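You operate a simulated robot arm through the tools that you are given. There is no shell and no other tool. Be economical: measure what you need, move in short steps, check, and stop when the job is done.

The job below is to be done with a simulated robot arm. You get a single attempt, and the scene is never put back.

## Task
Clip the muddy wet pad down, soap the wash brush and lather the pad all over.
Fine: both clips; yellow wash brush back.

It is judged by the outcome, as a careful person would: the job done as asked, and still so three seconds after it is handed in. It fails if anything else is knocked over, pushed out of place, dropped, spilled or broken.

## Robot
A 7-joint arm with a two-finger parallel gripper, fixed in place. Base frame: the origin is at the foot of the arm, x ahead of it, y to its left, z up. Units: cm, degrees, N and s.
Its first joint turns from -166.0 to 166.0 degrees. Payload 4.4 kg.
Tool frame: the origin (TCP) lies between the finger pads and is the grasp point; the fingertips stand 2.3 cm ahead of it; z points along the fingers, y is the line along which they close. Largest opening 9.4 cm; finger width 3.8, thickness 1; the body of the gripper, 5.4 by 9.6 cm, starts 3.9 cm behind the TCP.
Orientation is that of the tool frame in the base frame, as [roll, pitch, yaw] about the fixed x, y, z axes, in that order (R = Rz(yaw) Ry(pitch) Rx(roll)). With the fingers straight down and closing along the base's y, the tool's x points along the base's -x, its y along +y and its z along -z.

## Interface
- The arm moves only by the tool servo_tool. Its argument "increments" is a list of rows, each an object of numbers (a shift or turn left out is 0, a gripper value left out holds the last): "dx", "dy", "dz": the shift along the base's x, y, z in cm; "wx", "wy", "wz": the turn, a rotation vector about the base's x, y, z in degrees; "gripper": the closure, from 0 (fully open) to 1 (shut). In form: [{"dx": .., "dy": .., "dz": .., "wx": .., "wy": .., "wz": .., "gripper": ..}, ...]. A call has 1 to 12 rows; each row is the pose to reach, as a shift and turn from the pose commanded when the call began. A row lasts 0.2 s, in which the tool goes at most 5 cm and 8.6 degrees; a call with a longer step from one row to the next is refused whole, and so is a gripper value outside its range. Where a pose cannot be reached the arm comes as near as it can. A force on the tool above 40 N (or 10 N above the force at the start of the call, whichever is more), or a blocked arm, ends the call early, and 0.2 s more pass. Each finger travels about 7.2 cm/s and halts on what it meets, pressing with about 27 N; the grip force reading is that of the motor and also rises with nothing between the fingers. The clock runs only during rows and for 0.2 s after the last one: add rows that repeat a pose to give the fingers time. It gives the time, the measured TCP pose, the force on the tool (base axes), the opening and the grip force at its end, in the units of the frame above (readings bear some noise).
- Cameras (640 x 400 px; columns grow to the right, rows downward): "scene" is fixed at [5, -49.79, 138.83]; the picture's right is [-0.83, 0.55, 0.00], its down [0.37, 0.55, -0.75] and it looks along [-0.41, -0.62, -0.67] (base axes); focal length 214 px, centre (320, 200). "wrist" rides on the gripper at [-3.9, 0, -4.4] in the tool frame; the picture's right is [0.00, -1.00, 0.00], its down [0.97, 0.00, -0.24] and it looks along [0.24, 0.00, 0.97] (tool axes); focal length 218 px, centre (320, 200). There is no depth. A picture from a camera that has moved, and an enlarged one, comes with that camera's place and axes in the base frame and with its lens.
- capture(camera): a new picture of that camera. The clock stands still meanwhile.
- close_up(camera, box): a new picture of the part [left, top, right, bottom] of that camera's present view, enlarged. The clock stands still meanwhile.
- finish_job(): hands the job in; it is judged then, once.

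Work in short steps. Places have to be worked out from the pictures, the camera data and where the tool is seen: move nearer, look again, correct. Check each grasp and each placing, and mend what went wrong. You have 120 turns and 84 pictures in all, those below and enlarged ones among them. Open the gripper and draw the arm clear of the work before you hand the job in, unless the task says otherwise; then end with one line.

The tools are called after "Emit:" as name(argument=value, ...) on one line, values as JSON. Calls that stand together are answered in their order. servo_tool: Moves the arm, as the interface text tells. Its arguments: {"type":"object","properties":{"increments":{"type":"array"}},"required":["increments"]} The other tools are called the same way: capture (camera) takes a picture; close_up (camera, box) takes an enlarged picture of a part of a camera's view; finish_job () hands the job in.

At the start:

```text
t: 0.0
position: [73.54, -7.35, 113.16]
tcp_rot: [-179.9, 0.1, -179.9]
force: [-0.8, -0.5, -0.2]
gripper_width: 9.4
grip_force: 0.1
```

scene: 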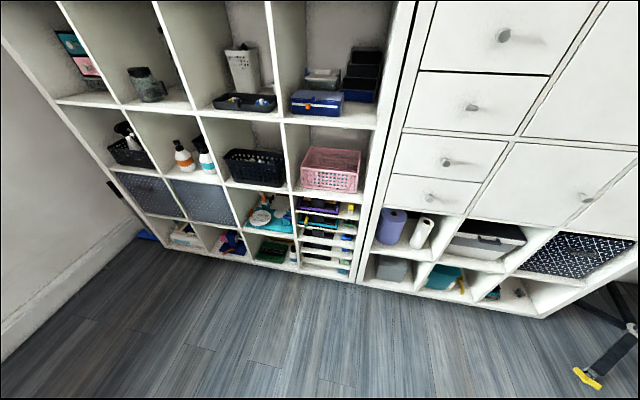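
wrist: 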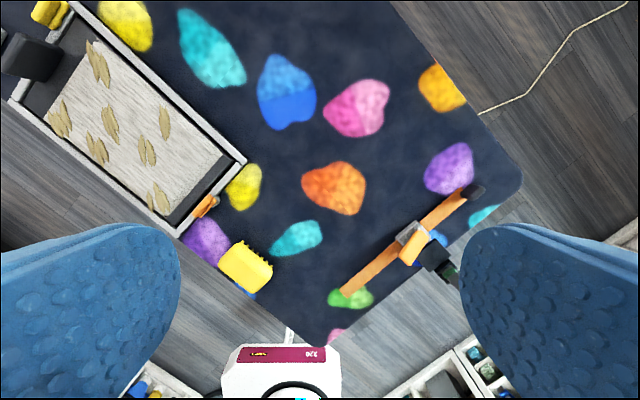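

The scene camera faces away towards shelves, so the wrist camera will do most of the work. I'll enlarge parts of its view to identify the objects.

Emit:
close_up(camera="wrist", box=[0, 0, 320, 200])

Emit:
close_up(camera="wrist", box=[160, 200, 480, 400])

```text
2.00 times, centred on (160, 100) of wrist
camera zoom: at [77.61, -7.3, 117.56], right [0.0, -1.0, 0.0], down [-0.97, 0.0, 0.24], along [-0.24, 0.0, -0.97], focal length 436 px, centre (640, 400)
```

zoom: 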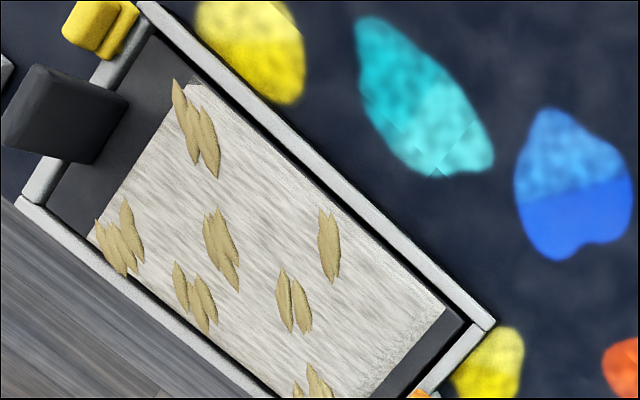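

```text
2.00 times, centred on (320, 300) of wrist
camera zoom: at [77.61, -7.3, 117.56], right [0.0, -1.0, 0.0], down [-0.97, 0.0, 0.24], along [-0.24, 0.0, -0.97], focal length 436 px, centre (320, 0)
```

zoom: 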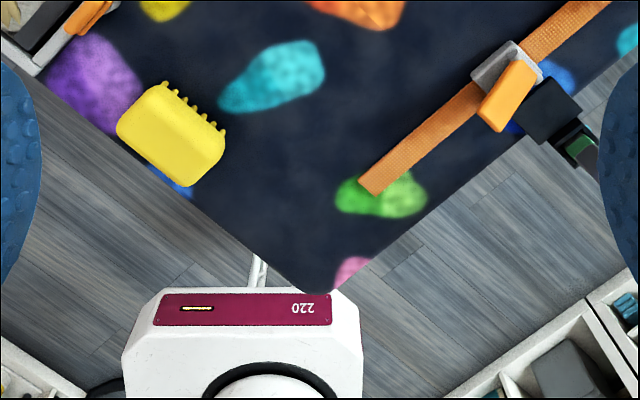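

The tray with the pad is to the robot's left, with a black clip at the far end, an orange one at the near end, and a yellow brush near the tray. I'll move towards the tray, staying high, for a better view.

Emit:
servo_tool(increments=[{"dx": -1, "dy": 3, "dz": -1.5}, {"dx": -3, "dy": 7, "dz": -3}, {"dx": -5, "dy": 11, "dz": -5}, {"dx": -7, "dy": 15, "dz": -7}, {"dx": -9, "dy": 19, "dz": -9}, {"dx": -11, "dy": 22, "dz": -11}, {"dx": -13, "dy": 25, "dz": -13}, {"dx": -15, "dy": 28, "dz": -15}, {"dx": -17, "dy": 31, "dz": -17}, {"dx": -18, "dy": 34, "dz": -19}, {"dx": -19, "dy": 37, "dz": -21}, {"dx": -19, "dy": 38, "dz": -22}])

Emit:
capture(camera="wrist")

Emit:
capture(camera="scene")

```text
t: 2.6
position: [54.89, 30.59, 91.1]
tcp_rot: [-179.8, 0.1, 179.9]
force: [0.4, 0.7, -0.4]
gripper_width: 9.4
grip_force: 0.1
```

```text
79 pictures are left
camera wrist: at [58.72, 30.78, 95.46], right [0.0, -1.0, 0.0], down [-0.97, 0.0, 0.24], along [-0.24, 0.0, -0.97], focal length 218 px, centre (320, 200)
```

wrist: 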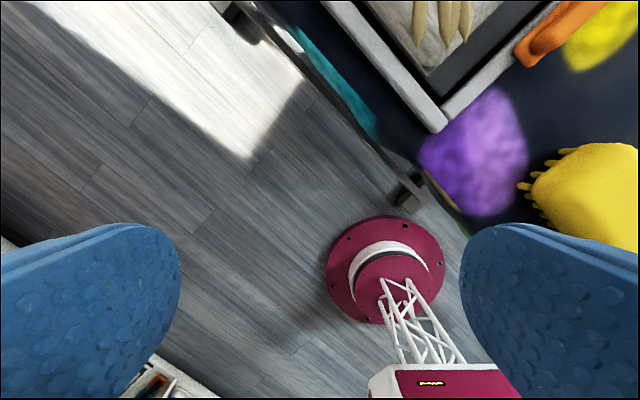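

```text
78 pictures are left
```

scene: 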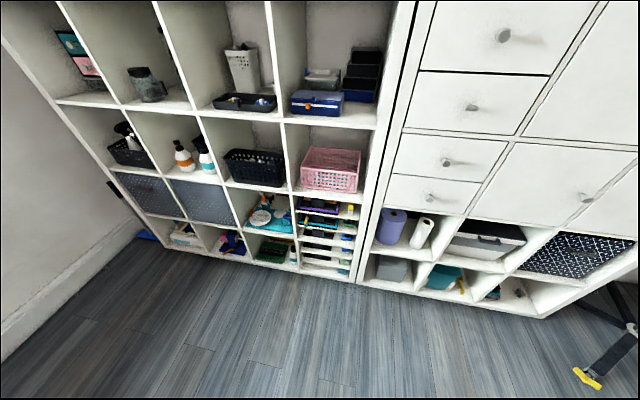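

Triangulating the two views puts the tray and brush at z ≈ 77, so the table top is far higher than the stated 15, and I must stay high. I'll back up for an overview of the tray and the clip at its far end.

Emit:
servo_tool(increments=[{"dz": 3}, {"dz": 7}, {"dz": 11}, {"dz": 15, "dx": 1, "dy": -1}, {"dz": 19, "dx": 3, "dy": -3}, {"dz": 22, "dx": 5, "dy": -5}, {"dz": 24, "dx": 8, "dy": -7}, {"dz": 24, "dx": 11, "dy": -8}, {"dz": 24, "dx": 13, "dy": -8}])

Emit:
capture(camera="wrist")

```text
t: 4.6
position: [67.82, 22.57, 115.15]
tcp_rot: [-180.0, 0.0, 180.0]
force: [0.5, 0.8, -0.2]
gripper_width: 9.42
grip_force: 0.1
```

```text
77 pictures are left
camera wrist: at [71.72, 22.62, 119.55], right [0.0, -1.0, 0.0], down [-0.97, 0.0, 0.24], along [-0.24, 0.0, -0.97], focal length 218 px, centre (320, 200)
```

wrist: 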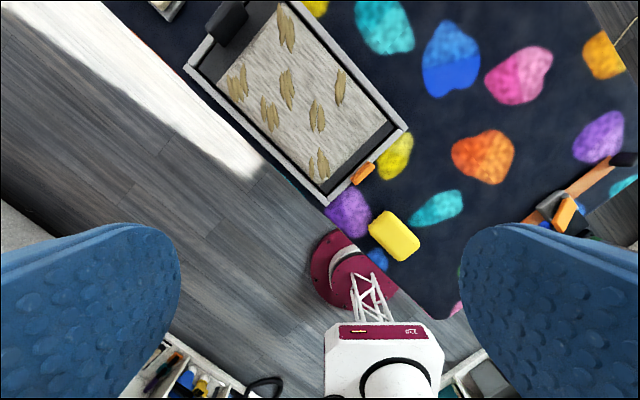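

I need to see past the far end of the tray, so I'll tilt the tool to look outward (+x).

Emit:
servo_tool(increments=[{"wy": -8, "dx": -2}, {"wy": -16, "dx": -5}, {"wy": -24, "dx": -8}, {"wy": -32, "dx": -11}, {"wy": -38, "dx": -13}, {"wy": -38, "dx": -13}])

Emit:
capture(camera="wrist")

```text
t: 6.0
position: [54.63, 22.57, 115.46]
tcp_rot: [-180.0, 38.2, 179.9]
force: [-0.5, -0.3, 1.0]
gripper_width: 9.38
grip_force: 0.0
```

```text
76 pictures are left
camera wrist: at [55.06, 22.72, 121.24], right [0.0, -1.0, 0.0], down [-0.91, 0.0, -0.41], along [0.41, 0.0, -0.91], focal length 218 px, centre (320, 200)
```

wrist: 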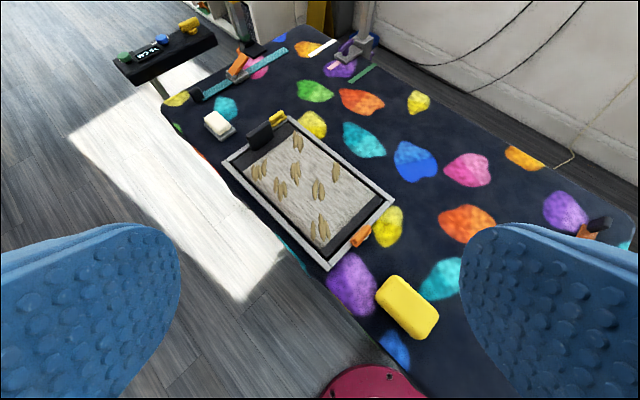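

Now I see the table: a white bar of soap in a dish, the tray with a yellow/black clip at the far end and an orange one near. Enlarging that area.

Emit:
close_up(camera="wrist", box=[190, 90, 350, 190])

Emit:
close_up(camera="wrist", box=[290, 180, 450, 280])

```text
4.00 times, centred on (270, 140) of wrist
camera zoom: at [55.06, 22.72, 121.24], right [0.0, -1.0, 0.0], down [-0.91, 0.0, -0.41], along [0.41, 0.0, -0.91], focal length 873 px, centre (520, 440)
```

zoom: 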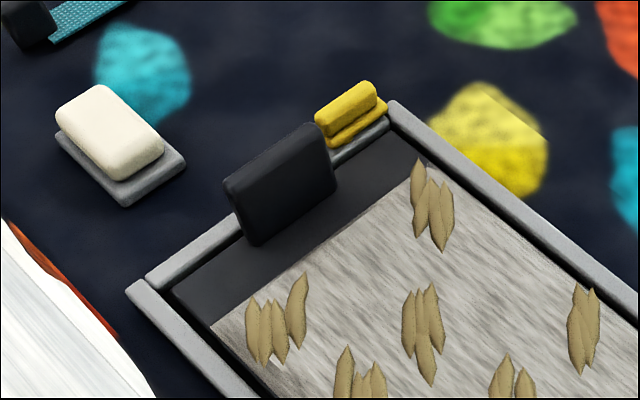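

```text
4.00 times, centred on (370, 230) of wrist
camera zoom: at [55.06, 22.72, 121.24], right [0.0, -1.0, 0.0], down [-0.91, 0.0, -0.41], along [0.41, 0.0, -0.91], focal length 873 px, centre (120, 80)
```

zoom: 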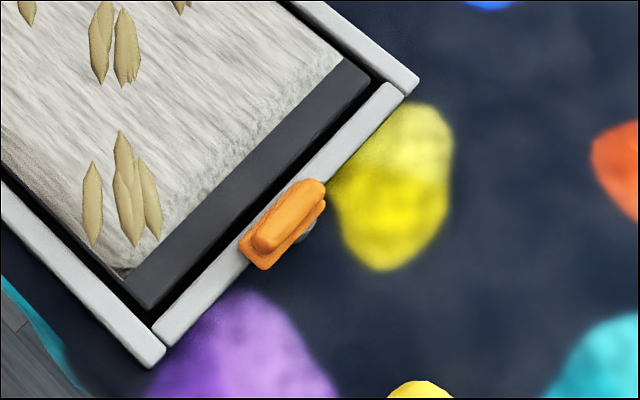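

Table top is at z ≈ 75.5; orange clip is near (66.5, 14.4), far clip near (90–97, 35), soap near (94, 48). I'll go lower for a close look at the near clip.

Emit:
servo_tool(increments=[{"dy": -2, "dz": -4}, {"dx": 1, "dy": -4, "dz": -8}, {"dx": 1, "dy": -6, "dz": -12}, {"dx": 2, "dy": -8, "dz": -16}, {"dx": 2, "dy": -8, "dz": -20}, {"dx": 2, "dy": -8, "dz": -22}, {"dx": 2, "dy": -8, "dz": -22}])

Emit:
capture(camera="wrist")

```text
t: 7.6
position: [56.78, 14.48, 93.12]
tcp_rot: [-179.9, 38.2, 179.8]
force: [-0.3, 0.3, 0.6]
gripper_width: 9.41
grip_force: 0.0
```

```text
73 pictures are left
camera wrist: at [57.19, 14.58, 98.96], right [0.0, -1.0, 0.0], down [-0.91, 0.0, -0.41], along [0.41, 0.0, -0.91], focal length 218 px, centre (320, 200)
```

wrist: 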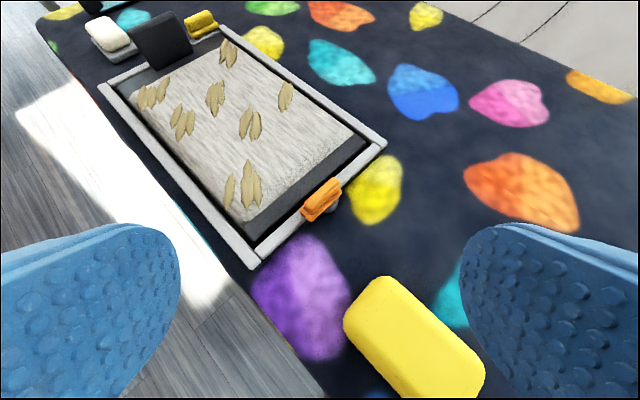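

Emit:
close_up(camera="wrist", box=[260, 150, 388, 230])

Emit:
close_up(camera="wrist", box=[90, 0, 250, 100])

```text
5.00 times, centred on (324, 190) of wrist
camera zoom: at [57.19, 14.58, 98.96], right [0.0, -1.0, 0.0], down [-0.91, 0.0, -0.41], along [0.41, 0.0, -0.91], focal length 1091 px, centre (300, 250)
```

zoom: 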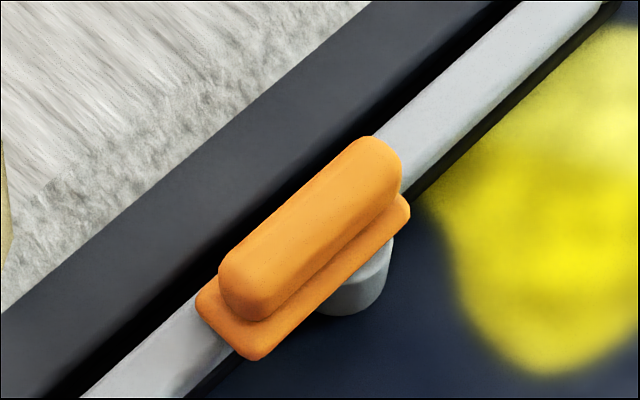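

```text
4.00 times, centred on (170, 50) of wrist
camera zoom: at [57.19, 14.58, 98.96], right [0.0, -1.0, 0.0], down [-0.91, 0.0, -0.41], along [0.41, 0.0, -0.91], focal length 873 px, centre (920, 800)
```

zoom: 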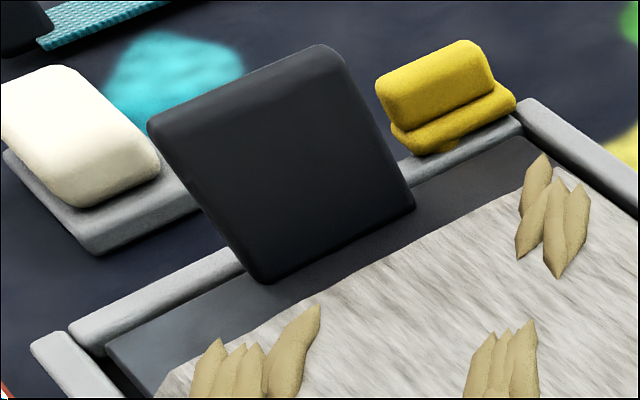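

The tray is yawed about 45°, its near-end wall centred near (67.5, 13.7) and its far end near (92, 39). I'll move over the tray and yaw 45° to inspect the far clip and black plate along the tray axis.

Emit:
servo_tool(increments=[{"dx": 1, "dy": 1, "dz": 2, "wz": 7}, {"dx": 4, "dy": 2, "dz": 2, "wz": 15}, {"dx": 6, "dy": 4, "dz": 2, "wz": 23}, {"dx": 9, "dy": 6, "dz": 2, "wz": 31}, {"dx": 11, "dy": 8, "dz": 2, "wz": 38}, {"dx": 13, "dy": 11, "dz": 2, "wz": 45}, {"dx": 15, "dy": 12, "dz": 2, "wz": 45}, {"dx": 15, "dy": 12, "dz": 2, "wz": 45}])

Emit:
capture(camera="wrist")

```text
t: 9.4
position: [71.64, 26.67, 95.06]
tcp_rot: [-180.0, 38.0, -135.1]
force: [0.7, 0.7, -0.8]
gripper_width: 9.38
grip_force: 0.1
```

```text
70 pictures are left
camera wrist: at [71.94, 26.99, 100.91], right [0.71, -0.71, 0.0], down [-0.65, -0.64, -0.41], along [0.29, 0.29, -0.91], focal length 218 px, centre (320, 200)
```

wrist: 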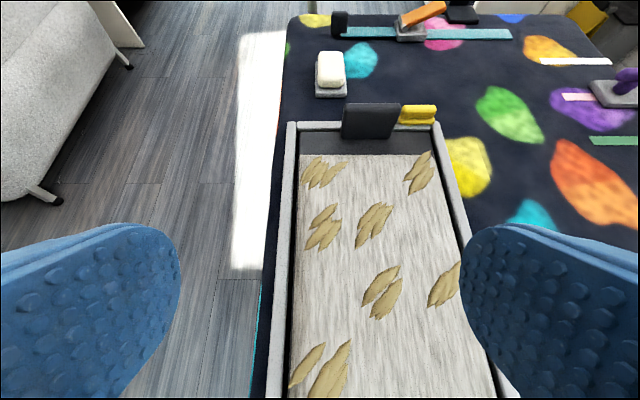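

Emit:
close_up(camera="wrist", box=[280, 40, 472, 160])

```text
3.33 times, centred on (376, 100) of wrist
camera zoom: at [71.94, 26.99, 100.91], right [0.71, -0.71, 0.0], down [-0.65, -0.64, -0.41], along [0.29, 0.29, -0.91], focal length 728 px, centre (133, 533)
```

zoom: 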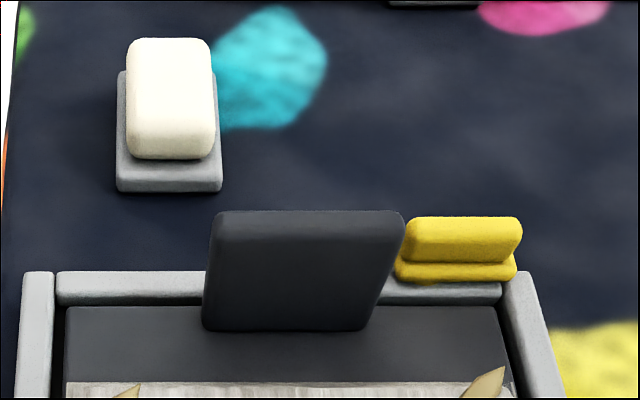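

Black plate ≈ (91, 37), yellow ≈ (97, 33.6), soap ≈ (95, 48). I'll move closer to the yellow part, which also tests reach.

Emit:
servo_tool(increments=[{"dx": 2}, {"dx": 5}, {"dx": 8, "dy": 1}, {"dx": 11, "dy": 1, "dz": -1}, {"dx": 14, "dy": 1, "dz": -2}, {"dx": 14, "dy": 1, "dz": -2}])

Emit:
capture(camera="wrist")

```text
t: 10.8
position: [85.77, 27.62, 93.31]
tcp_rot: [-179.9, 38.1, -134.9]
force: [-0.9, 0.0, 0.1]
gripper_width: 9.43
grip_force: 0.0
```

```text
68 pictures are left
camera wrist: at [86.02, 27.94, 98.95], right [0.71, -0.71, 0.0], down [-0.65, -0.64, -0.41], along [0.29, 0.29, -0.91], focal length 218 px, centre (320, 200)
```

wrist: 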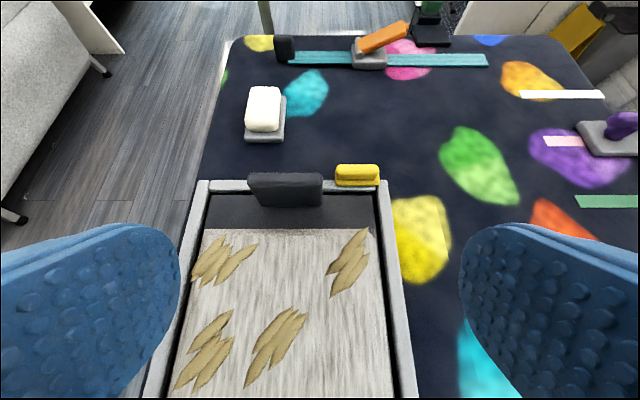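

Emit:
close_up(camera="wrist", box=[240, 140, 400, 240])

Emit:
close_up(camera="wrist", box=[260, 0, 500, 150])

```text
4.00 times, centred on (320, 190) of wrist
camera zoom: at [86.02, 27.94, 98.95], right [0.71, -0.71, 0.0], down [-0.65, -0.64, -0.41], along [0.29, 0.29, -0.91], focal length 873 px, centre (320, 240)
```

zoom: 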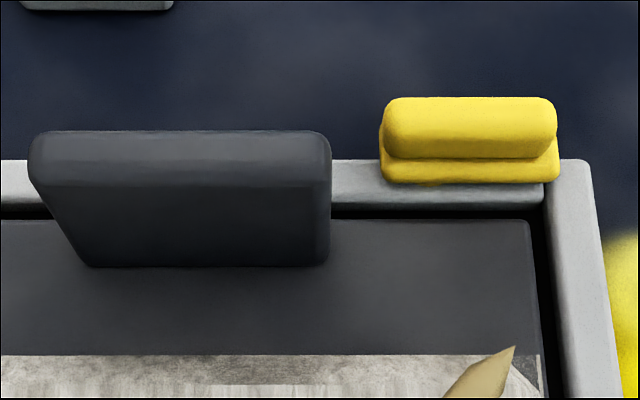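

```text
2.67 times, centred on (380, 75) of wrist
camera zoom: at [86.02, 27.94, 98.95], right [0.71, -0.71, 0.0], down [-0.65, -0.64, -0.41], along [0.29, 0.29, -0.91], focal length 582 px, centre (160, 533)
```

zoom: 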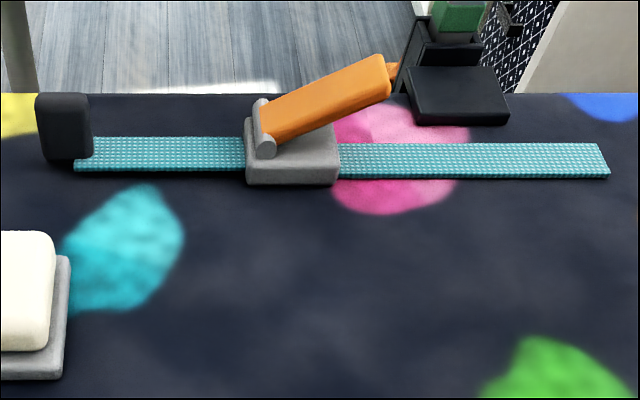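

The clips (yellow and orange) look like turn-clips with a grip ridge. I'll look at the orange one from outside at a low angle to understand its pivot.

Emit:
servo_tool(increments=[{"dx": -3, "dy": -2.5}, {"dx": -7, "dy": -5, "wx": 3, "wy": -3}, {"dx": -11, "dy": -8, "wx": 6, "wy": -6}, {"dx": -15, "dy": -11, "wx": 10, "wy": -10, "dz": -2}, {"dx": -19, "dy": -14, "wx": 13, "wy": -13, "dz": -3}, {"dx": -22, "dy": -17, "dz": -4, "wx": 15.6, "wy": -15.6}, {"dx": -25.8, "dy": -19.6, "dz": -6, "wx": 15.6, "wy": -15.6}, {"dx": -25.8, "dy": -19.6, "dz": -6, "wx": 15.6, "wy": -15.6}])

Emit:
capture(camera="wrist")

```text
refused: row 4 steps farther than a row can; nothing moved
```

```text
65 pictures are left
camera wrist: at [86.02, 27.94, 98.95], right [0.71, -0.71, 0.0], down [-0.65, -0.64, -0.41], along [0.29, 0.29, -0.91], focal length 218 px, centre (320, 200)
```

wrist: 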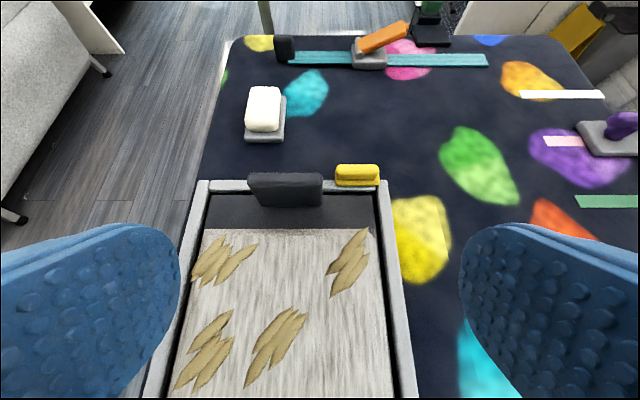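

The step was over the 5 cm limit; retrying with smaller steps.

Emit:
servo_tool(increments=[{"dx": -3, "dy": -2.5}, {"dx": -6, "dy": -5, "wx": 3, "wy": -3}, {"dx": -9, "dy": -7.5, "wx": 6, "wy": -6}, {"dx": -12, "dy": -10, "wx": 9, "wy": -9, "dz": -1}, {"dx": -15, "dy": -12, "wx": 12, "wy": -12, "dz": -2}, {"dx": -18, "dy": -14, "dz": -3, "wx": 15, "wy": -15}, {"dx": -21, "dy": -16, "dz": -4, "wx": 15.6, "wy": -15.6}, {"dx": -24, "dy": -18, "dz": -5, "wx": 15.6, "wy": -15.6}, {"dx": -25.8, "dy": -19.6, "dz": -6, "wx": 15.6, "wy": -15.6}, {"dx": -25.8, "dy": -19.6, "dz": -6, "wx": 15.6, "wy": -15.6}])

Emit:
close_up(camera="wrist", box=[160, 50, 480, 250])

```text
t: 13.0
position: [59.8, 8.02, 87.15]
tcp_rot: [-179.9, 60.0, -135.1]
force: [0.6, 0.4, -0.2]
gripper_width: 9.39
grip_force: 0.1
```

```text
2.00 times, centred on (320, 150) of wrist
camera zoom: at [58.53, 6.77, 92.66], right [0.71, -0.71, 0.0], down [-0.49, -0.49, -0.72], along [0.51, 0.51, -0.69], focal length 436 px, centre (320, 300)
```

zoom: 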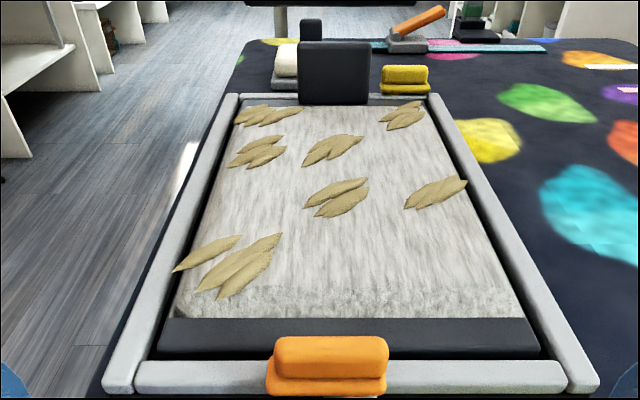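

Emit:
close_up(camera="wrist", box=[256, 200, 384, 280])

Emit:
close_up(camera="wrist", box=[280, 50, 408, 130])

```text
5.00 times, centred on (320, 240) of wrist
camera zoom: at [58.53, 6.77, 92.66], right [0.71, -0.71, 0.0], down [-0.49, -0.49, -0.72], along [0.51, 0.51, -0.69], focal length 1091 px, centre (320, 0)
```

zoom: 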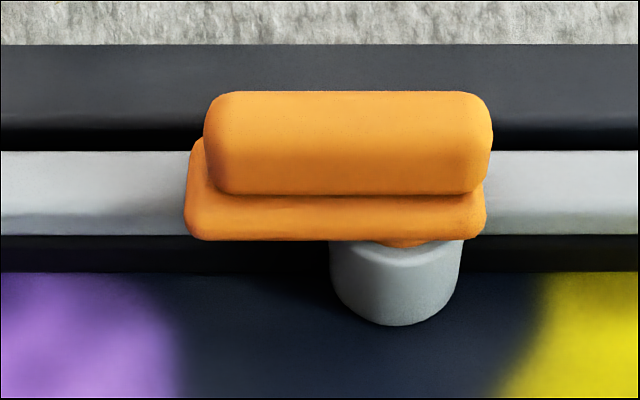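

```text
5.00 times, centred on (344, 90) of wrist
camera zoom: at [58.53, 6.77, 92.66], right [0.71, -0.71, 0.0], down [-0.49, -0.49, -0.72], along [0.51, 0.51, -0.69], focal length 1091 px, centre (200, 750)
```

zoom: 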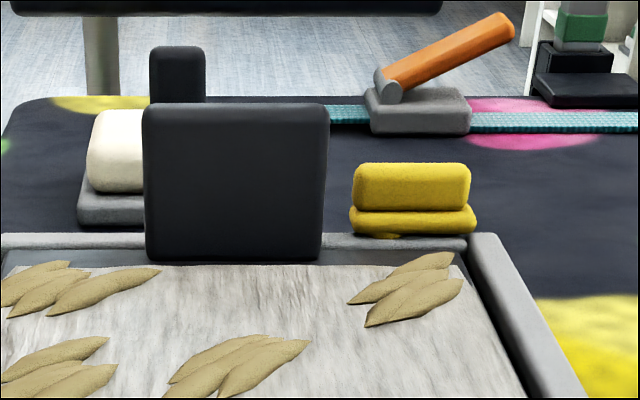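

The post sits just outside the wall; the clip turns on it, its long arm (≈3.4 cm) must swing 90° clockwise over the pad's backing edge. Pivot ≈ (67.0, 13.8), ridge z ≈ 78.4–79.8. I straighten the tool above it first.

Emit:
servo_tool(increments=[{"dz": 2, "wx": -5, "wy": 5}, {"dz": 4, "wx": -10, "wy": 10}, {"dx": 1, "dy": 1, "dz": 5, "wx": -15, "wy": 15}, {"dx": 2, "dy": 2, "dz": 5, "wx": -20, "wy": 20}, {"dx": 4, "dy": 3, "dz": 5, "wx": -25, "wy": 25}, {"dx": 5, "dy": 4, "dz": 5, "wx": -30, "wy": 30}, {"dx": 6, "dy": 5, "dz": 5, "wx": -35, "wy": 35}, {"dx": 7.2, "dy": 5.8, "dz": 5, "wx": -40, "wy": 40}, {"dx": 7.2, "dy": 5.8, "dz": 5, "wx": -42.4, "wy": 42.4}, {"dx": 7.2, "dy": 5.8, "dz": 5, "wx": -42.4, "wy": 42.4}])

Emit:
servo_tool(increments=[{"wz": 8}, {"wz": 16}, {"wz": 24}, {"wz": 32}, {"wz": 40}, {"wz": 48}, {"wz": 56}, {"wz": 64}, {"wz": 72}, {"wz": 80}, {"wz": 88}, {"wz": 90}])

Emit:
capture(camera="wrist")

```text
t: 15.2
position: [65.33, 12.36, 92.36]
tcp_rot: [-179.8, 14.2, -135.0]
force: [-0.7, 0.4, 0.7]
gripper_width: 9.41
grip_force: 0.1
out of reach, approached as far as the arm can: row 7, 8, 9, 10
```

```text
t: 17.8
position: [64.81, 12.55, 91.53]
tcp_rot: [-179.5, 14.3, -44.9]
force: [0.1, -0.5, 0.4]
gripper_width: 9.41
grip_force: 0.0
out of reach, approached as far as the arm can: row 12
```

```text
61 pictures are left
camera wrist: at [63.0, 14.53, 96.72], right [0.71, 0.71, 0.01], down [0.71, -0.71, -0.01], along [0.0, 0.01, -1.0], focal length 218 px, centre (320, 200)
```

wrist: 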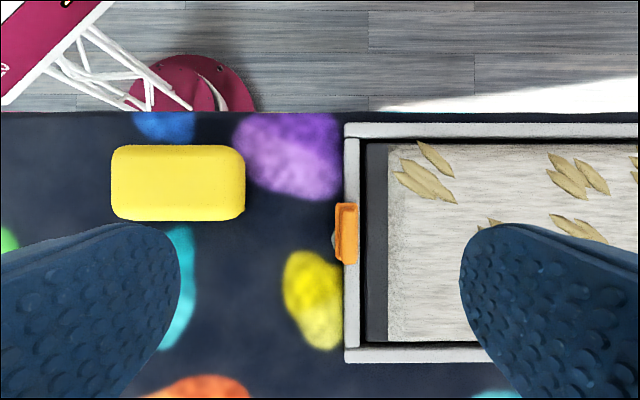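

The wrist stopped short with a 14° tilt. I'll try to correct the tilt in this yaw and see whether it is reachable.

Emit:
servo_tool(increments=[{"wx": -4, "wy": -4}, {"wx": -8, "wy": -8}, {"wx": -10.1, "wy": -10.1}, {"dx": 1, "dy": 0.6, "wx": -10.1, "wy": -10.1}, {"dx": 2.2, "dy": 1.2, "wx": -10.1, "wy": -10.1}])

```text
t: 19.0
position: [64.78, 12.54, 91.41]
tcp_rot: [-179.7, 14.4, -45.0]
force: [0.0, -0.4, 0.1]
gripper_width: 9.41
grip_force: 0.0
out of reach, approached as far as the arm can: row 1, 2, 3, 4, 5
```

Stuck at a joint limit. I'll turn back towards the original yaw, where straight down was reachable.

Emit:
servo_tool(increments=[{"dz": 1, "wz": -8}, {"dz": 2, "wz": -16}, {"dz": 3, "wz": -24}, {"dz": 4, "wz": -32}, {"dz": 5, "wz": -40}, {"dz": 6, "wz": -48}, {"dz": 7, "wz": -56}, {"dz": 8, "wz": -64}, {"dz": 8, "wz": -72}, {"dz": 8, "wz": -80}, {"dz": 8, "wz": -88}, {"dz": 8, "wz": -90}])

Emit:
servo_tool(increments=[{"wz": -8}, {"wz": -16}, {"wz": -24}, {"wz": -32}, {"wz": -40}, {"wz": -48}, {"wz": -56}, {"wz": -64}, {"wz": -72}, {"wz": -80}, {"wz": -88}, {"wz": -90}])

```text
t: 21.6
position: [64.76, 12.53, 98.77]
tcp_rot: [-179.8, 14.5, -135.1]
force: [0.3, -0.5, 0.0]
gripper_width: 9.36
grip_force: 0.1
out of reach, approached as far as the arm can: row 12
```

```text
t: 24.2
position: [66.97, 9.53, 100.42]
tcp_rot: [-169.3, 25.9, 154.6]
force: [-4.3, 3.5, -2.9]
gripper_width: 9.39
grip_force: 0.1
out of reach, approached as far as the arm can: row 1, 2, 3, 4, 5, 6, 7, 8
```

Emit:
servo_tool(increments=[{"dz": 2}, {"dz": 4}, {"dz": 6}, {"dz": 6}])

Emit:
capture(camera="wrist")

```text
t: 25.2
position: [64.8, 12.49, 104.7]
tcp_rot: [-179.7, 14.4, 135.0]
force: [-0.3, -0.4, 0.1]
gripper_width: 9.38
grip_force: 0.0
```

```text
60 pictures are left
camera wrist: at [66.7, 10.65, 109.87], right [-0.71, -0.71, 0.01], down [-0.71, 0.71, -0.01], along [0.0, -0.01, -1.0], focal length 218 px, centre (320, 200)
```

wrist: 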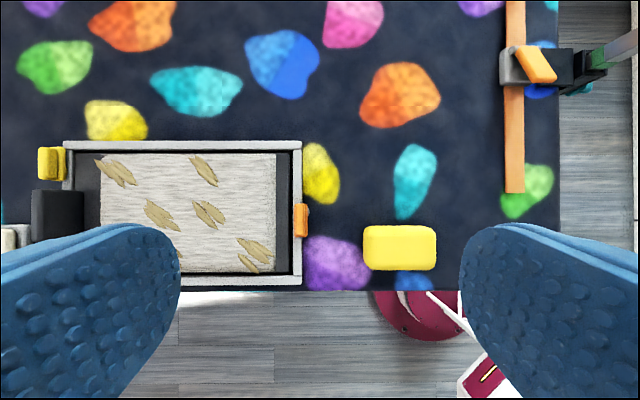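

Reconfigured: now yaw −45°, clear view. Untilt the remaining 14° here and centre above the pivot.

Emit:
servo_tool(increments=[{"wx": 4, "wy": 4}, {"dx": 1, "dy": 0.5, "wx": 8, "wy": 8}, {"dx": 2.2, "dy": 1.3, "wx": 10.2, "wy": 10.2}, {"dx": 2.2, "dy": 1.3, "dz": -4, "wx": 10.2, "wy": 10.2}, {"dx": 2.2, "dy": 1.3, "dz": -8, "wx": 10.2, "wy": 10.2}, {"dx": 2.2, "dy": 1.3, "dz": -12, "wx": 10.2, "wy": 10.2}, {"dx": 2.2, "dy": 1.3, "dz": -12, "wx": 10.2, "wy": 10.2}])

Emit:
capture(camera="wrist")

```text
t: 26.8
position: [67.0, 13.81, 92.61]
tcp_rot: [-179.6, -0.1, 135.0]
force: [0.5, 0.3, 0.3]
gripper_width: 9.44
grip_force: 0.1
```

```text
59 pictures are left
camera wrist: at [69.86, 11.23, 96.99], right [-0.71, -0.71, 0.01], down [-0.68, 0.69, 0.24], along [-0.17, 0.17, -0.97], focal length 218 px, centre (320, 200)
```

wrist: 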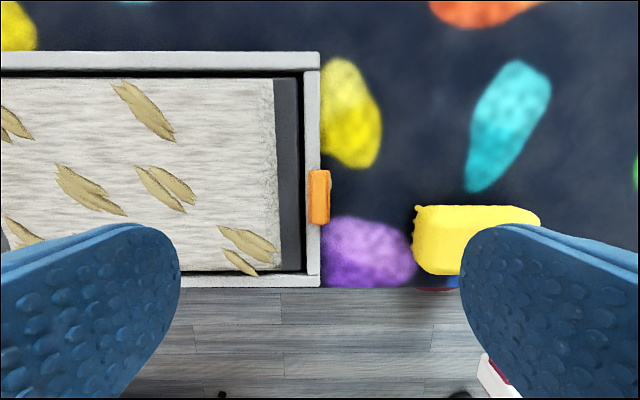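

Well aligned straight down. Before gripping, I test in the air whether the −90° turn is reachable from this yaw.

Emit:
servo_tool(increments=[{"dx": 0.3, "dy": -0.3, "wz": -8}, {"dx": 0.3, "dy": -0.3, "wz": -16}, {"dx": 0.3, "dy": -0.3, "wz": -24}, {"dx": 0.3, "dy": -0.3, "wz": -32}, {"dx": 0.3, "dy": -0.3, "wz": -40}, {"dx": 0.3, "dy": -0.3, "wz": -48}, {"dx": 0.3, "dy": -0.3, "wz": -56}, {"dx": 0.3, "dy": -0.3, "wz": -64}, {"dx": 0.3, "dy": -0.3, "wz": -72}, {"dx": 0.3, "dy": -0.3, "wz": -80}, {"dx": 0.3, "dy": -0.3, "wz": -88}, {"dx": 0.3, "dy": -0.3, "wz": -95}])

```text
t: 29.4
position: [67.24, 13.54, 92.65]
tcp_rot: [-179.7, 0.1, 39.9]
force: [0.6, -0.8, 0.0]
gripper_width: 9.41
grip_force: 0.1
```

Fully reachable. Rotating back to −45°, partly closing.

Emit:
servo_tool(increments=[{"wz": 8, "gripper": 0.5}, {"wz": 16}, {"wz": 24}, {"wz": 32}, {"wz": 40}, {"wz": 48}, {"wz": 56}, {"wz": 64}, {"wz": 72}, {"wz": 80}, {"wz": 88}, {"wz": 95}])

Emit:
servo_tool(increments=[{"dz": -3}, {"dz": -6}, {"dz": -8.5}, {"dz": -8.5}])

Emit:
capture(camera="wrist")

```text
t: 32.0
position: [67.23, 13.6, 92.7]
tcp_rot: [-179.6, 0.0, 135.0]
force: [0.3, -0.4, -0.2]
gripper_width: 4.7
grip_force: 0.0
```

```text
t: 33.0
position: [67.47, 13.51, 84.26]
tcp_rot: [-179.8, -0.1, 135.0]
force: [-0.7, -0.4, 0.3]
gripper_width: 4.69
grip_force: 0.1
```

```text
58 pictures are left
camera wrist: at [70.33, 10.84, 88.58], right [-0.71, -0.71, 0.01], down [-0.68, 0.69, 0.24], along [-0.17, 0.17, -0.97], focal length 218 px, centre (320, 200)
```

wrist: 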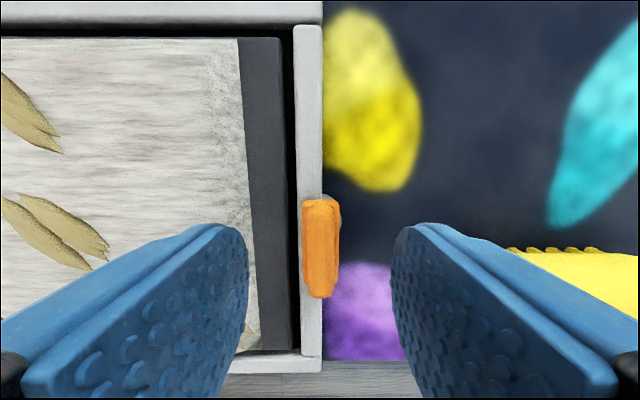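

Pivot and TCP align (within ~1 mm). Descend to z ≈ 80.8 and close on the ridge.

Emit:
servo_tool(increments=[{"dz": -1.5}, {"dz": -3}, {"dz": -3.4}, {"dz": -3.4, "gripper": 0.8}, {"dz": -3.4, "gripper": 1}, {"dz": -3.4, "gripper": 1}, {"dz": -3.4, "gripper": 1}])

Emit:
capture(camera="wrist")

```text
t: 34.6
position: [67.47, 13.44, 80.87]
tcp_rot: [-179.6, 0.0, 135.0]
force: [-4.5, -4.3, 1.9]
gripper_width: 1.25
grip_force: 27.3
```

```text
57 pictures are left
camera wrist: at [70.24, 10.85, 85.17], right [-0.71, -0.71, 0.01], down [-0.68, 0.69, 0.24], along [-0.17, 0.17, -0.97], focal length 218 px, centre (320, 200)
```

wrist: 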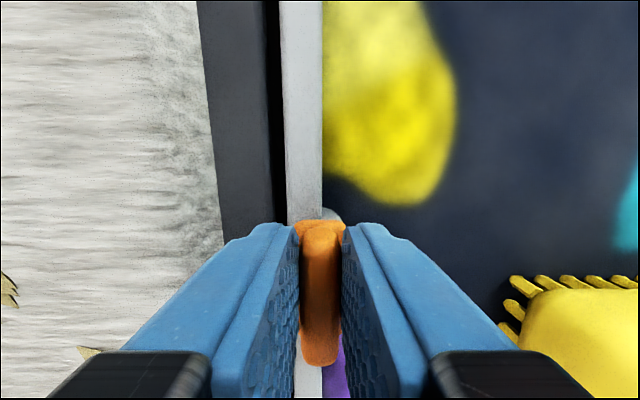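

Gripped (1.25 cm ridge). Turning clockwise in stages while watching the force.

Emit:
servo_tool(increments=[{"wz": -5}, {"wz": -10}, {"wz": -15, "dx": -0.05}, {"wz": -20, "dx": -0.05}, {"wz": -25, "dx": -0.08}, {"wz": -30, "dx": -0.1}])

```text
t: 36.0
position: [67.33, 13.73, 80.75]
tcp_rot: [-179.7, -0.1, 104.8]
force: [3.6, 4.2, -0.1]
gripper_width: 1.27
grip_force: 26.8
```

Force is small (≈5 N) and the clip turns. Continue another 30°, following the slight drift.

Emit:
servo_tool(increments=[{"wz": -5, "dy": 0.1}, {"wz": -10, "dy": 0.15}, {"wz": -15, "dy": 0.2}, {"wz": -20, "dy": 0.25}, {"wz": -25, "dy": 0.3}, {"wz": -30, "dy": 0.35}])

Emit:
capture(camera="wrist")

```text
t: 37.4
position: [67.33, 13.98, 80.92]
tcp_rot: [-179.5, 0.1, 74.9]
force: [-4.5, -2.1, 0.0]
gripper_width: 1.27
grip_force: 27.0
```

```text
56 pictures are left
camera wrist: at [66.32, 10.22, 85.22], right [-0.97, 0.26, 0.01], down [0.25, 0.94, 0.24], along [0.06, 0.23, -0.97], focal length 218 px, centre (320, 200)
```

wrist: 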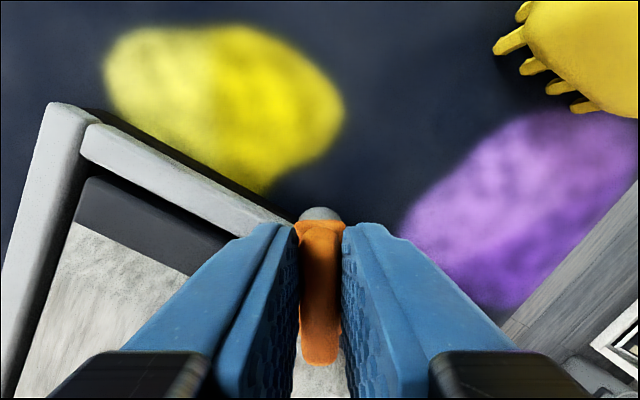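

Clip follows. The last 30°.

Emit:
servo_tool(increments=[{"wz": -5, "dy": 0.05}, {"wz": -10, "dy": 0.1}, {"wz": -15, "dy": 0.15}, {"wz": -20, "dy": 0.15}, {"wz": -25, "dy": 0.2}, {"wz": -30, "dy": 0.2}, {"wz": -30, "dy": 0.2}])

Emit:
capture(camera="wrist")

```text
t: 39.0
position: [67.26, 14.0, 80.92]
tcp_rot: [-179.7, -0.2, 44.9]
force: [2.2, 0.0, 0.3]
gripper_width: 1.26
grip_force: 27.0
```

```text
55 pictures are left
camera wrist: at [64.56, 11.39, 85.22], right [-0.71, 0.71, 0.01], down [0.69, 0.68, 0.24], along [0.17, 0.17, -0.97], focal length 218 px, centre (320, 200)
```

wrist: 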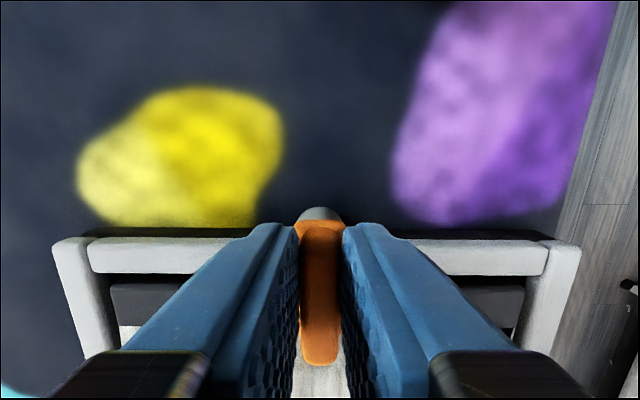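

The clip now lies across the wall onto the pad. Release and rise, then check it stays.

Emit:
servo_tool(increments=[{"gripper": 0.7}, {"gripper": 0.5}, {"gripper": 0.5}, {"dz": 3}, {"dz": 7}, {"dz": 10}, {"dz": 10}])

Emit:
close_up(camera="wrist", box=[160, 150, 480, 350])

```text
t: 40.6
position: [67.3, 14.27, 90.74]
tcp_rot: [-179.6, -0.1, 45.0]
force: [0.2, 0.5, 0.6]
gripper_width: 4.69
grip_force: 0.1
```

```text
2.00 times, centred on (320, 250) of wrist
camera zoom: at [64.61, 11.52, 95.25], right [-0.71, 0.71, 0.01], down [0.69, 0.68, 0.24], along [0.17, 0.17, -0.97], focal length 436 px, centre (320, 100)
```

zoom: 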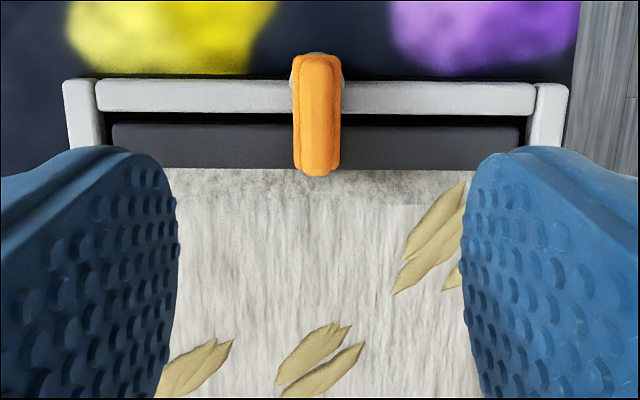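

Orange clip is closed. Now test how far the arm reaches towards the yellow clip (~(96.2, 34.1)) straight down.

Emit:
servo_tool(increments=[{"dz": 3}, {"dx": 3.6, "dy": 2.4, "dz": 4}, {"dx": 7.2, "dy": 4.8, "dz": 4}, {"dx": 10.8, "dy": 7.2, "dz": 4}, {"dx": 14.4, "dy": 9.6, "dz": 4}, {"dx": 18, "dy": 12, "dz": 4}, {"dx": 21.6, "dy": 14.4, "dz": 4}, {"dx": 25.2, "dy": 17, "dz": 4}, {"dx": 28.8, "dy": 20, "dz": 4}, {"dx": 28.8, "dy": 20, "dz": 4}])

Emit:
capture(camera="wrist")

```text
t: 42.8
position: [95.93, 34.06, 95.16]
tcp_rot: [-179.6, 0.0, 45.0]
force: [0.8, -0.6, -1.1]
gripper_width: 4.73
grip_force: 0.3
```

```text
53 pictures are left
camera wrist: at [93.34, 31.46, 99.41], right [-0.71, 0.71, 0.01], down [0.69, 0.68, 0.24], along [0.17, 0.17, -0.97], focal length 218 px, centre (320, 200)
```

wrist: 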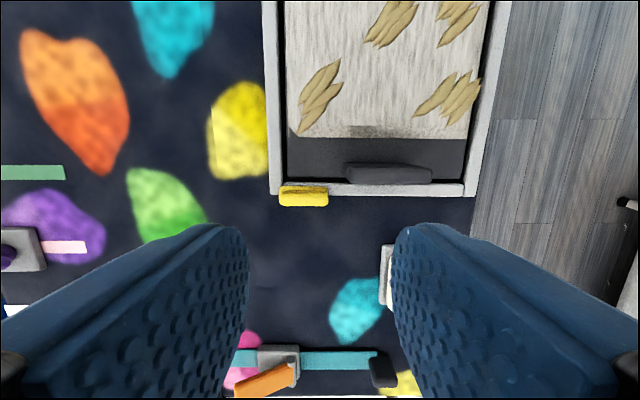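

Straight down is reachable here. By the picture the pivot is ~(96.9, 34.3). Rotate +90° to the grasp yaw and shift.

Emit:
servo_tool(increments=[{"wz": 8}, {"wz": 16}, {"wz": 24}, {"wz": 32}, {"wz": 40}, {"wz": 48}, {"wz": 56, "dx": 0.5}, {"wz": 64, "dx": 1, "dy": 0.2}, {"wz": 72, "dx": 1, "dy": 0.2}, {"wz": 80, "dx": 1, "dy": 0.2}, {"wz": 88, "dx": 1, "dy": 0.2}, {"wz": 90, "dx": 1, "dy": 0.2}])

Emit:
servo_tool(increments=[{"dz": -3}, {"dz": -6}, {"dz": -9}, {"dz": -10}, {"dz": -10}])

Emit:
capture(camera="wrist")

```text
t: 45.4
position: [97.08, 34.37, 94.97]
tcp_rot: [-179.6, 0.0, 135.0]
force: [-0.9, -0.1, 0.1]
gripper_width: 4.71
grip_force: 0.2
```

```text
t: 46.6
position: [97.11, 34.25, 84.84]
tcp_rot: [-179.7, -0.1, 135.1]
force: [0.6, -0.1, -0.7]
gripper_width: 4.7
grip_force: 0.1
```

```text
52 pictures are left
camera wrist: at [99.88, 31.63, 89.21], right [-0.71, -0.71, 0.01], down [-0.68, 0.69, 0.24], along [-0.17, 0.17, -0.97], focal length 218 px, centre (320, 200)
```

wrist: 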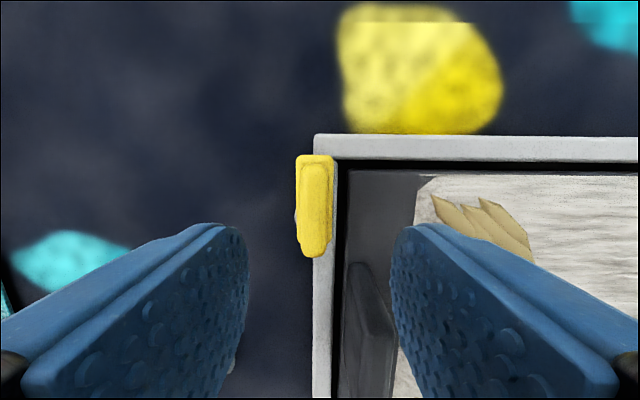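

Pivot v matches the TCP; a 2 mm shift outward centres the ridge. The black plate is ~1 cm clear of the fingers. Descend and grip.

Emit:
servo_tool(increments=[{"dx": 0.14, "dy": 0.14, "dz": -1.5}, {"dx": 0.14, "dy": 0.14, "dz": -3}, {"dx": 0.14, "dy": 0.14, "dz": -4}, {"dx": 0.14, "dy": 0.14, "dz": -4, "gripper": 0.8}, {"dx": 0.14, "dy": 0.14, "dz": -4, "gripper": 1}, {"dx": 0.14, "dy": 0.14, "dz": -4, "gripper": 1}, {"dx": 0.14, "dy": 0.14, "dz": -4, "gripper": 1}])

Emit:
capture(camera="wrist")

```text
t: 48.2
position: [97.18, 34.51, 80.89]
tcp_rot: [-179.6, -0.1, 134.9]
force: [6.6, 6.1, 0.0]
gripper_width: 1.25
grip_force: 26.9
```

```text
51 pictures are left
camera wrist: at [100.03, 31.84, 85.23], right [-0.71, -0.71, 0.01], down [-0.68, 0.69, 0.24], along [-0.17, 0.17, -0.97], focal length 218 px, centre (320, 200)
```

wrist: 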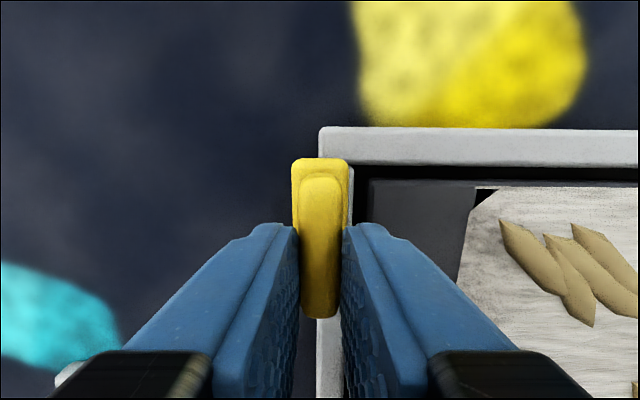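

Gripped. Turning clockwise in stages.

Emit:
servo_tool(increments=[{"wz": -5}, {"wz": -10}, {"wz": -15}, {"wz": -20}, {"wz": -25}, {"wz": -30}])

```text
t: 49.6
position: [97.31, 34.54, 80.78]
tcp_rot: [-179.5, 0.0, 104.8]
force: [-16.6, -4.0, 5.3]
gripper_width: 1.27
grip_force: 27.3
```

Force of −16.6 N in x; I'll comply by shifting −x a little while turning on.

Emit:
servo_tool(increments=[{"wz": -3, "dx": -0.2, "dy": -0.05}, {"wz": -8, "dx": -0.3, "dy": -0.05}, {"wz": -14, "dx": -0.35, "dy": -0.05}, {"wz": -20, "dx": -0.4}, {"wz": -25, "dx": -0.45}, {"wz": -30, "dx": -0.5}])

Emit:
capture(camera="wrist")

```text
t: 51.0
position: [96.66, 34.54, 80.81]
tcp_rot: [-179.6, -0.1, 74.9]
force: [6.5, 3.6, 0.0]
gripper_width: 1.26
grip_force: 27.2
```

```text
50 pictures are left
camera wrist: at [95.8, 30.81, 85.23], right [-0.97, 0.26, 0.01], down [0.25, 0.94, 0.24], along [0.06, 0.23, -0.97], focal length 218 px, centre (320, 200)
```

wrist: 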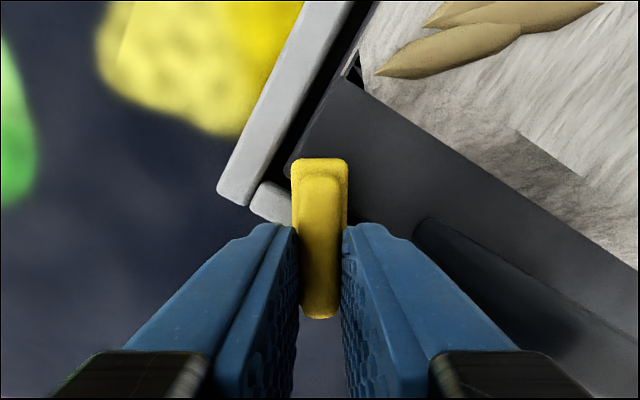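

Turning well. Final 30°.

Emit:
servo_tool(increments=[{"wz": -5, "dx": -0.05}, {"wz": -10, "dx": -0.1}, {"wz": -15, "dx": -0.1}, {"wz": -20, "dx": -0.15}, {"wz": -25, "dx": -0.2}, {"wz": -30, "dx": -0.2}, {"wz": -30, "dx": -0.2}])

Emit:
capture(camera="wrist")

```text
t: 52.6
position: [96.52, 34.53, 80.93]
tcp_rot: [-179.5, -0.1, 44.9]
force: [0.3, 2.8, 1.5]
gripper_width: 1.29
grip_force: 27.1
```

```text
49 pictures are left
camera wrist: at [93.77, 31.77, 85.23], right [-0.71, 0.71, 0.01], down [0.69, 0.68, 0.24], along [0.17, 0.17, -0.97], focal length 218 px, centre (320, 200)
```

wrist: 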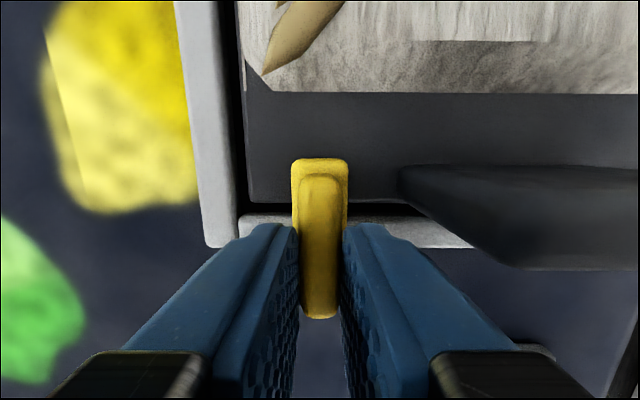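

Yellow clip now sits over the backing edge. Release with a small opening (black plate nearby) and rise.

Emit:
servo_tool(increments=[{"gripper": 0.76}, {"gripper": 0.76}, {"dz": 2.5, "gripper": 0.76}, {"dz": 6}, {"dz": 10}, {"dz": 14, "gripper": 0.3}, {"dz": 14, "gripper": 0.1}])

Emit:
capture(camera="wrist")

```text
t: 54.2
position: [96.51, 34.3, 95.13]
tcp_rot: [-179.6, 0.0, 45.1]
force: [0.5, -0.1, 0.0]
gripper_width: 8.48
grip_force: 0.0
```

```text
48 pictures are left
camera wrist: at [93.77, 31.63, 99.5], right [-0.71, 0.71, 0.01], down [0.69, 0.68, 0.24], along [0.17, 0.17, -0.97], focal length 218 px, centre (320, 200)
```

wrist: 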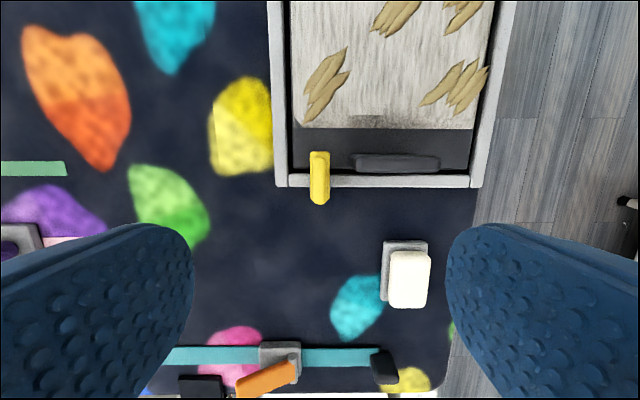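

Both clips are down. Soap is near (96.9, 48.7). Next the brush: its long axis lies along the tray axis, so the present yaw suits it. Moving above it.

Emit:
servo_tool(increments=[{"dx": -3.5, "dy": -2.2, "gripper": 0}, {"dx": -7.3, "dy": -4.6, "dz": 1}, {"dx": -11.1, "dy": -7, "dz": 2}, {"dx": -14.9, "dy": -9.4, "dz": 3}, {"dx": -18.7, "dy": -11.8, "dz": 3}, {"dx": -22.5, "dy": -14.2, "dz": 3}, {"dx": -26.3, "dy": -16.6, "dz": 3}, {"dx": -30.1, "dy": -19, "dz": 3}, {"dx": -33.9, "dy": -21.4, "dz": 3}, {"dx": -37.7, "dy": -23.8, "dz": 3}, {"dx": -41.5, "dy": -26.2, "dz": 3}, {"dx": -41.5, "dy": -26.2, "dz": 3}])

Emit:
capture(camera="wrist")

```text
t: 56.8
position: [54.8, 8.08, 97.7]
tcp_rot: [-179.7, 0.0, 45.0]
force: [-0.1, 0.6, 0.4]
gripper_width: 9.41
grip_force: 0.0
```

```text
47 pictures are left
camera wrist: at [52.18, 5.4, 102.09], right [-0.71, 0.71, 0.01], down [0.69, 0.68, 0.24], along [0.16, 0.17, -0.97], focal length 218 px, centre (320, 200)
```

wrist: 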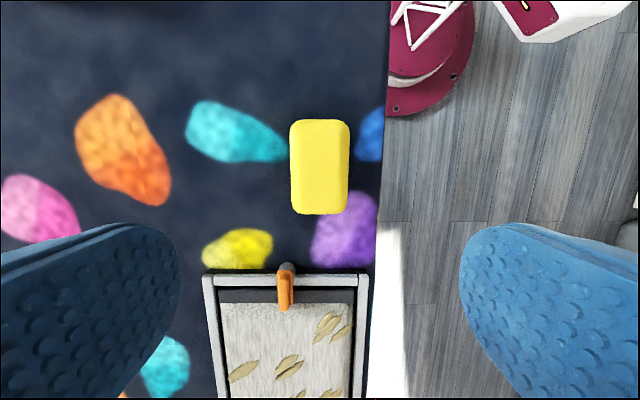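

Brush centre ≈ (53.4, 6.9), about 6 × 10 cm. Lower to check alignment and its height.

Emit:
servo_tool(increments=[{"dx": -0.7, "dy": -0.6, "dz": -3}, {"dx": -1.4, "dy": -1.2, "dz": -6}, {"dx": -1.4, "dy": -1.2, "dz": -9}, {"dx": -1.4, "dy": -1.2, "dz": -10}, {"dx": -1.4, "dy": -1.2, "dz": -10}])

Emit:
capture(camera="wrist")

```text
t: 58.0
position: [53.56, 7.21, 87.98]
tcp_rot: [-179.7, -0.1, 45.0]
force: [0.1, -0.2, -1.0]
gripper_width: 9.4
grip_force: 0.0
```

```text
46 pictures are left
camera wrist: at [50.86, 4.47, 92.3], right [-0.71, 0.71, 0.01], down [0.69, 0.68, 0.24], along [0.17, 0.17, -0.97], focal length 218 px, centre (320, 200)
```

wrist: 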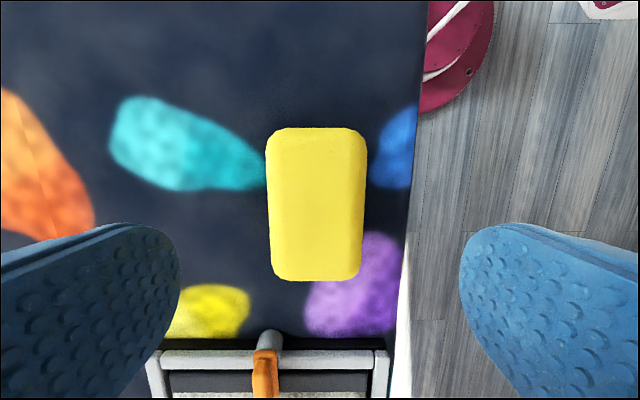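

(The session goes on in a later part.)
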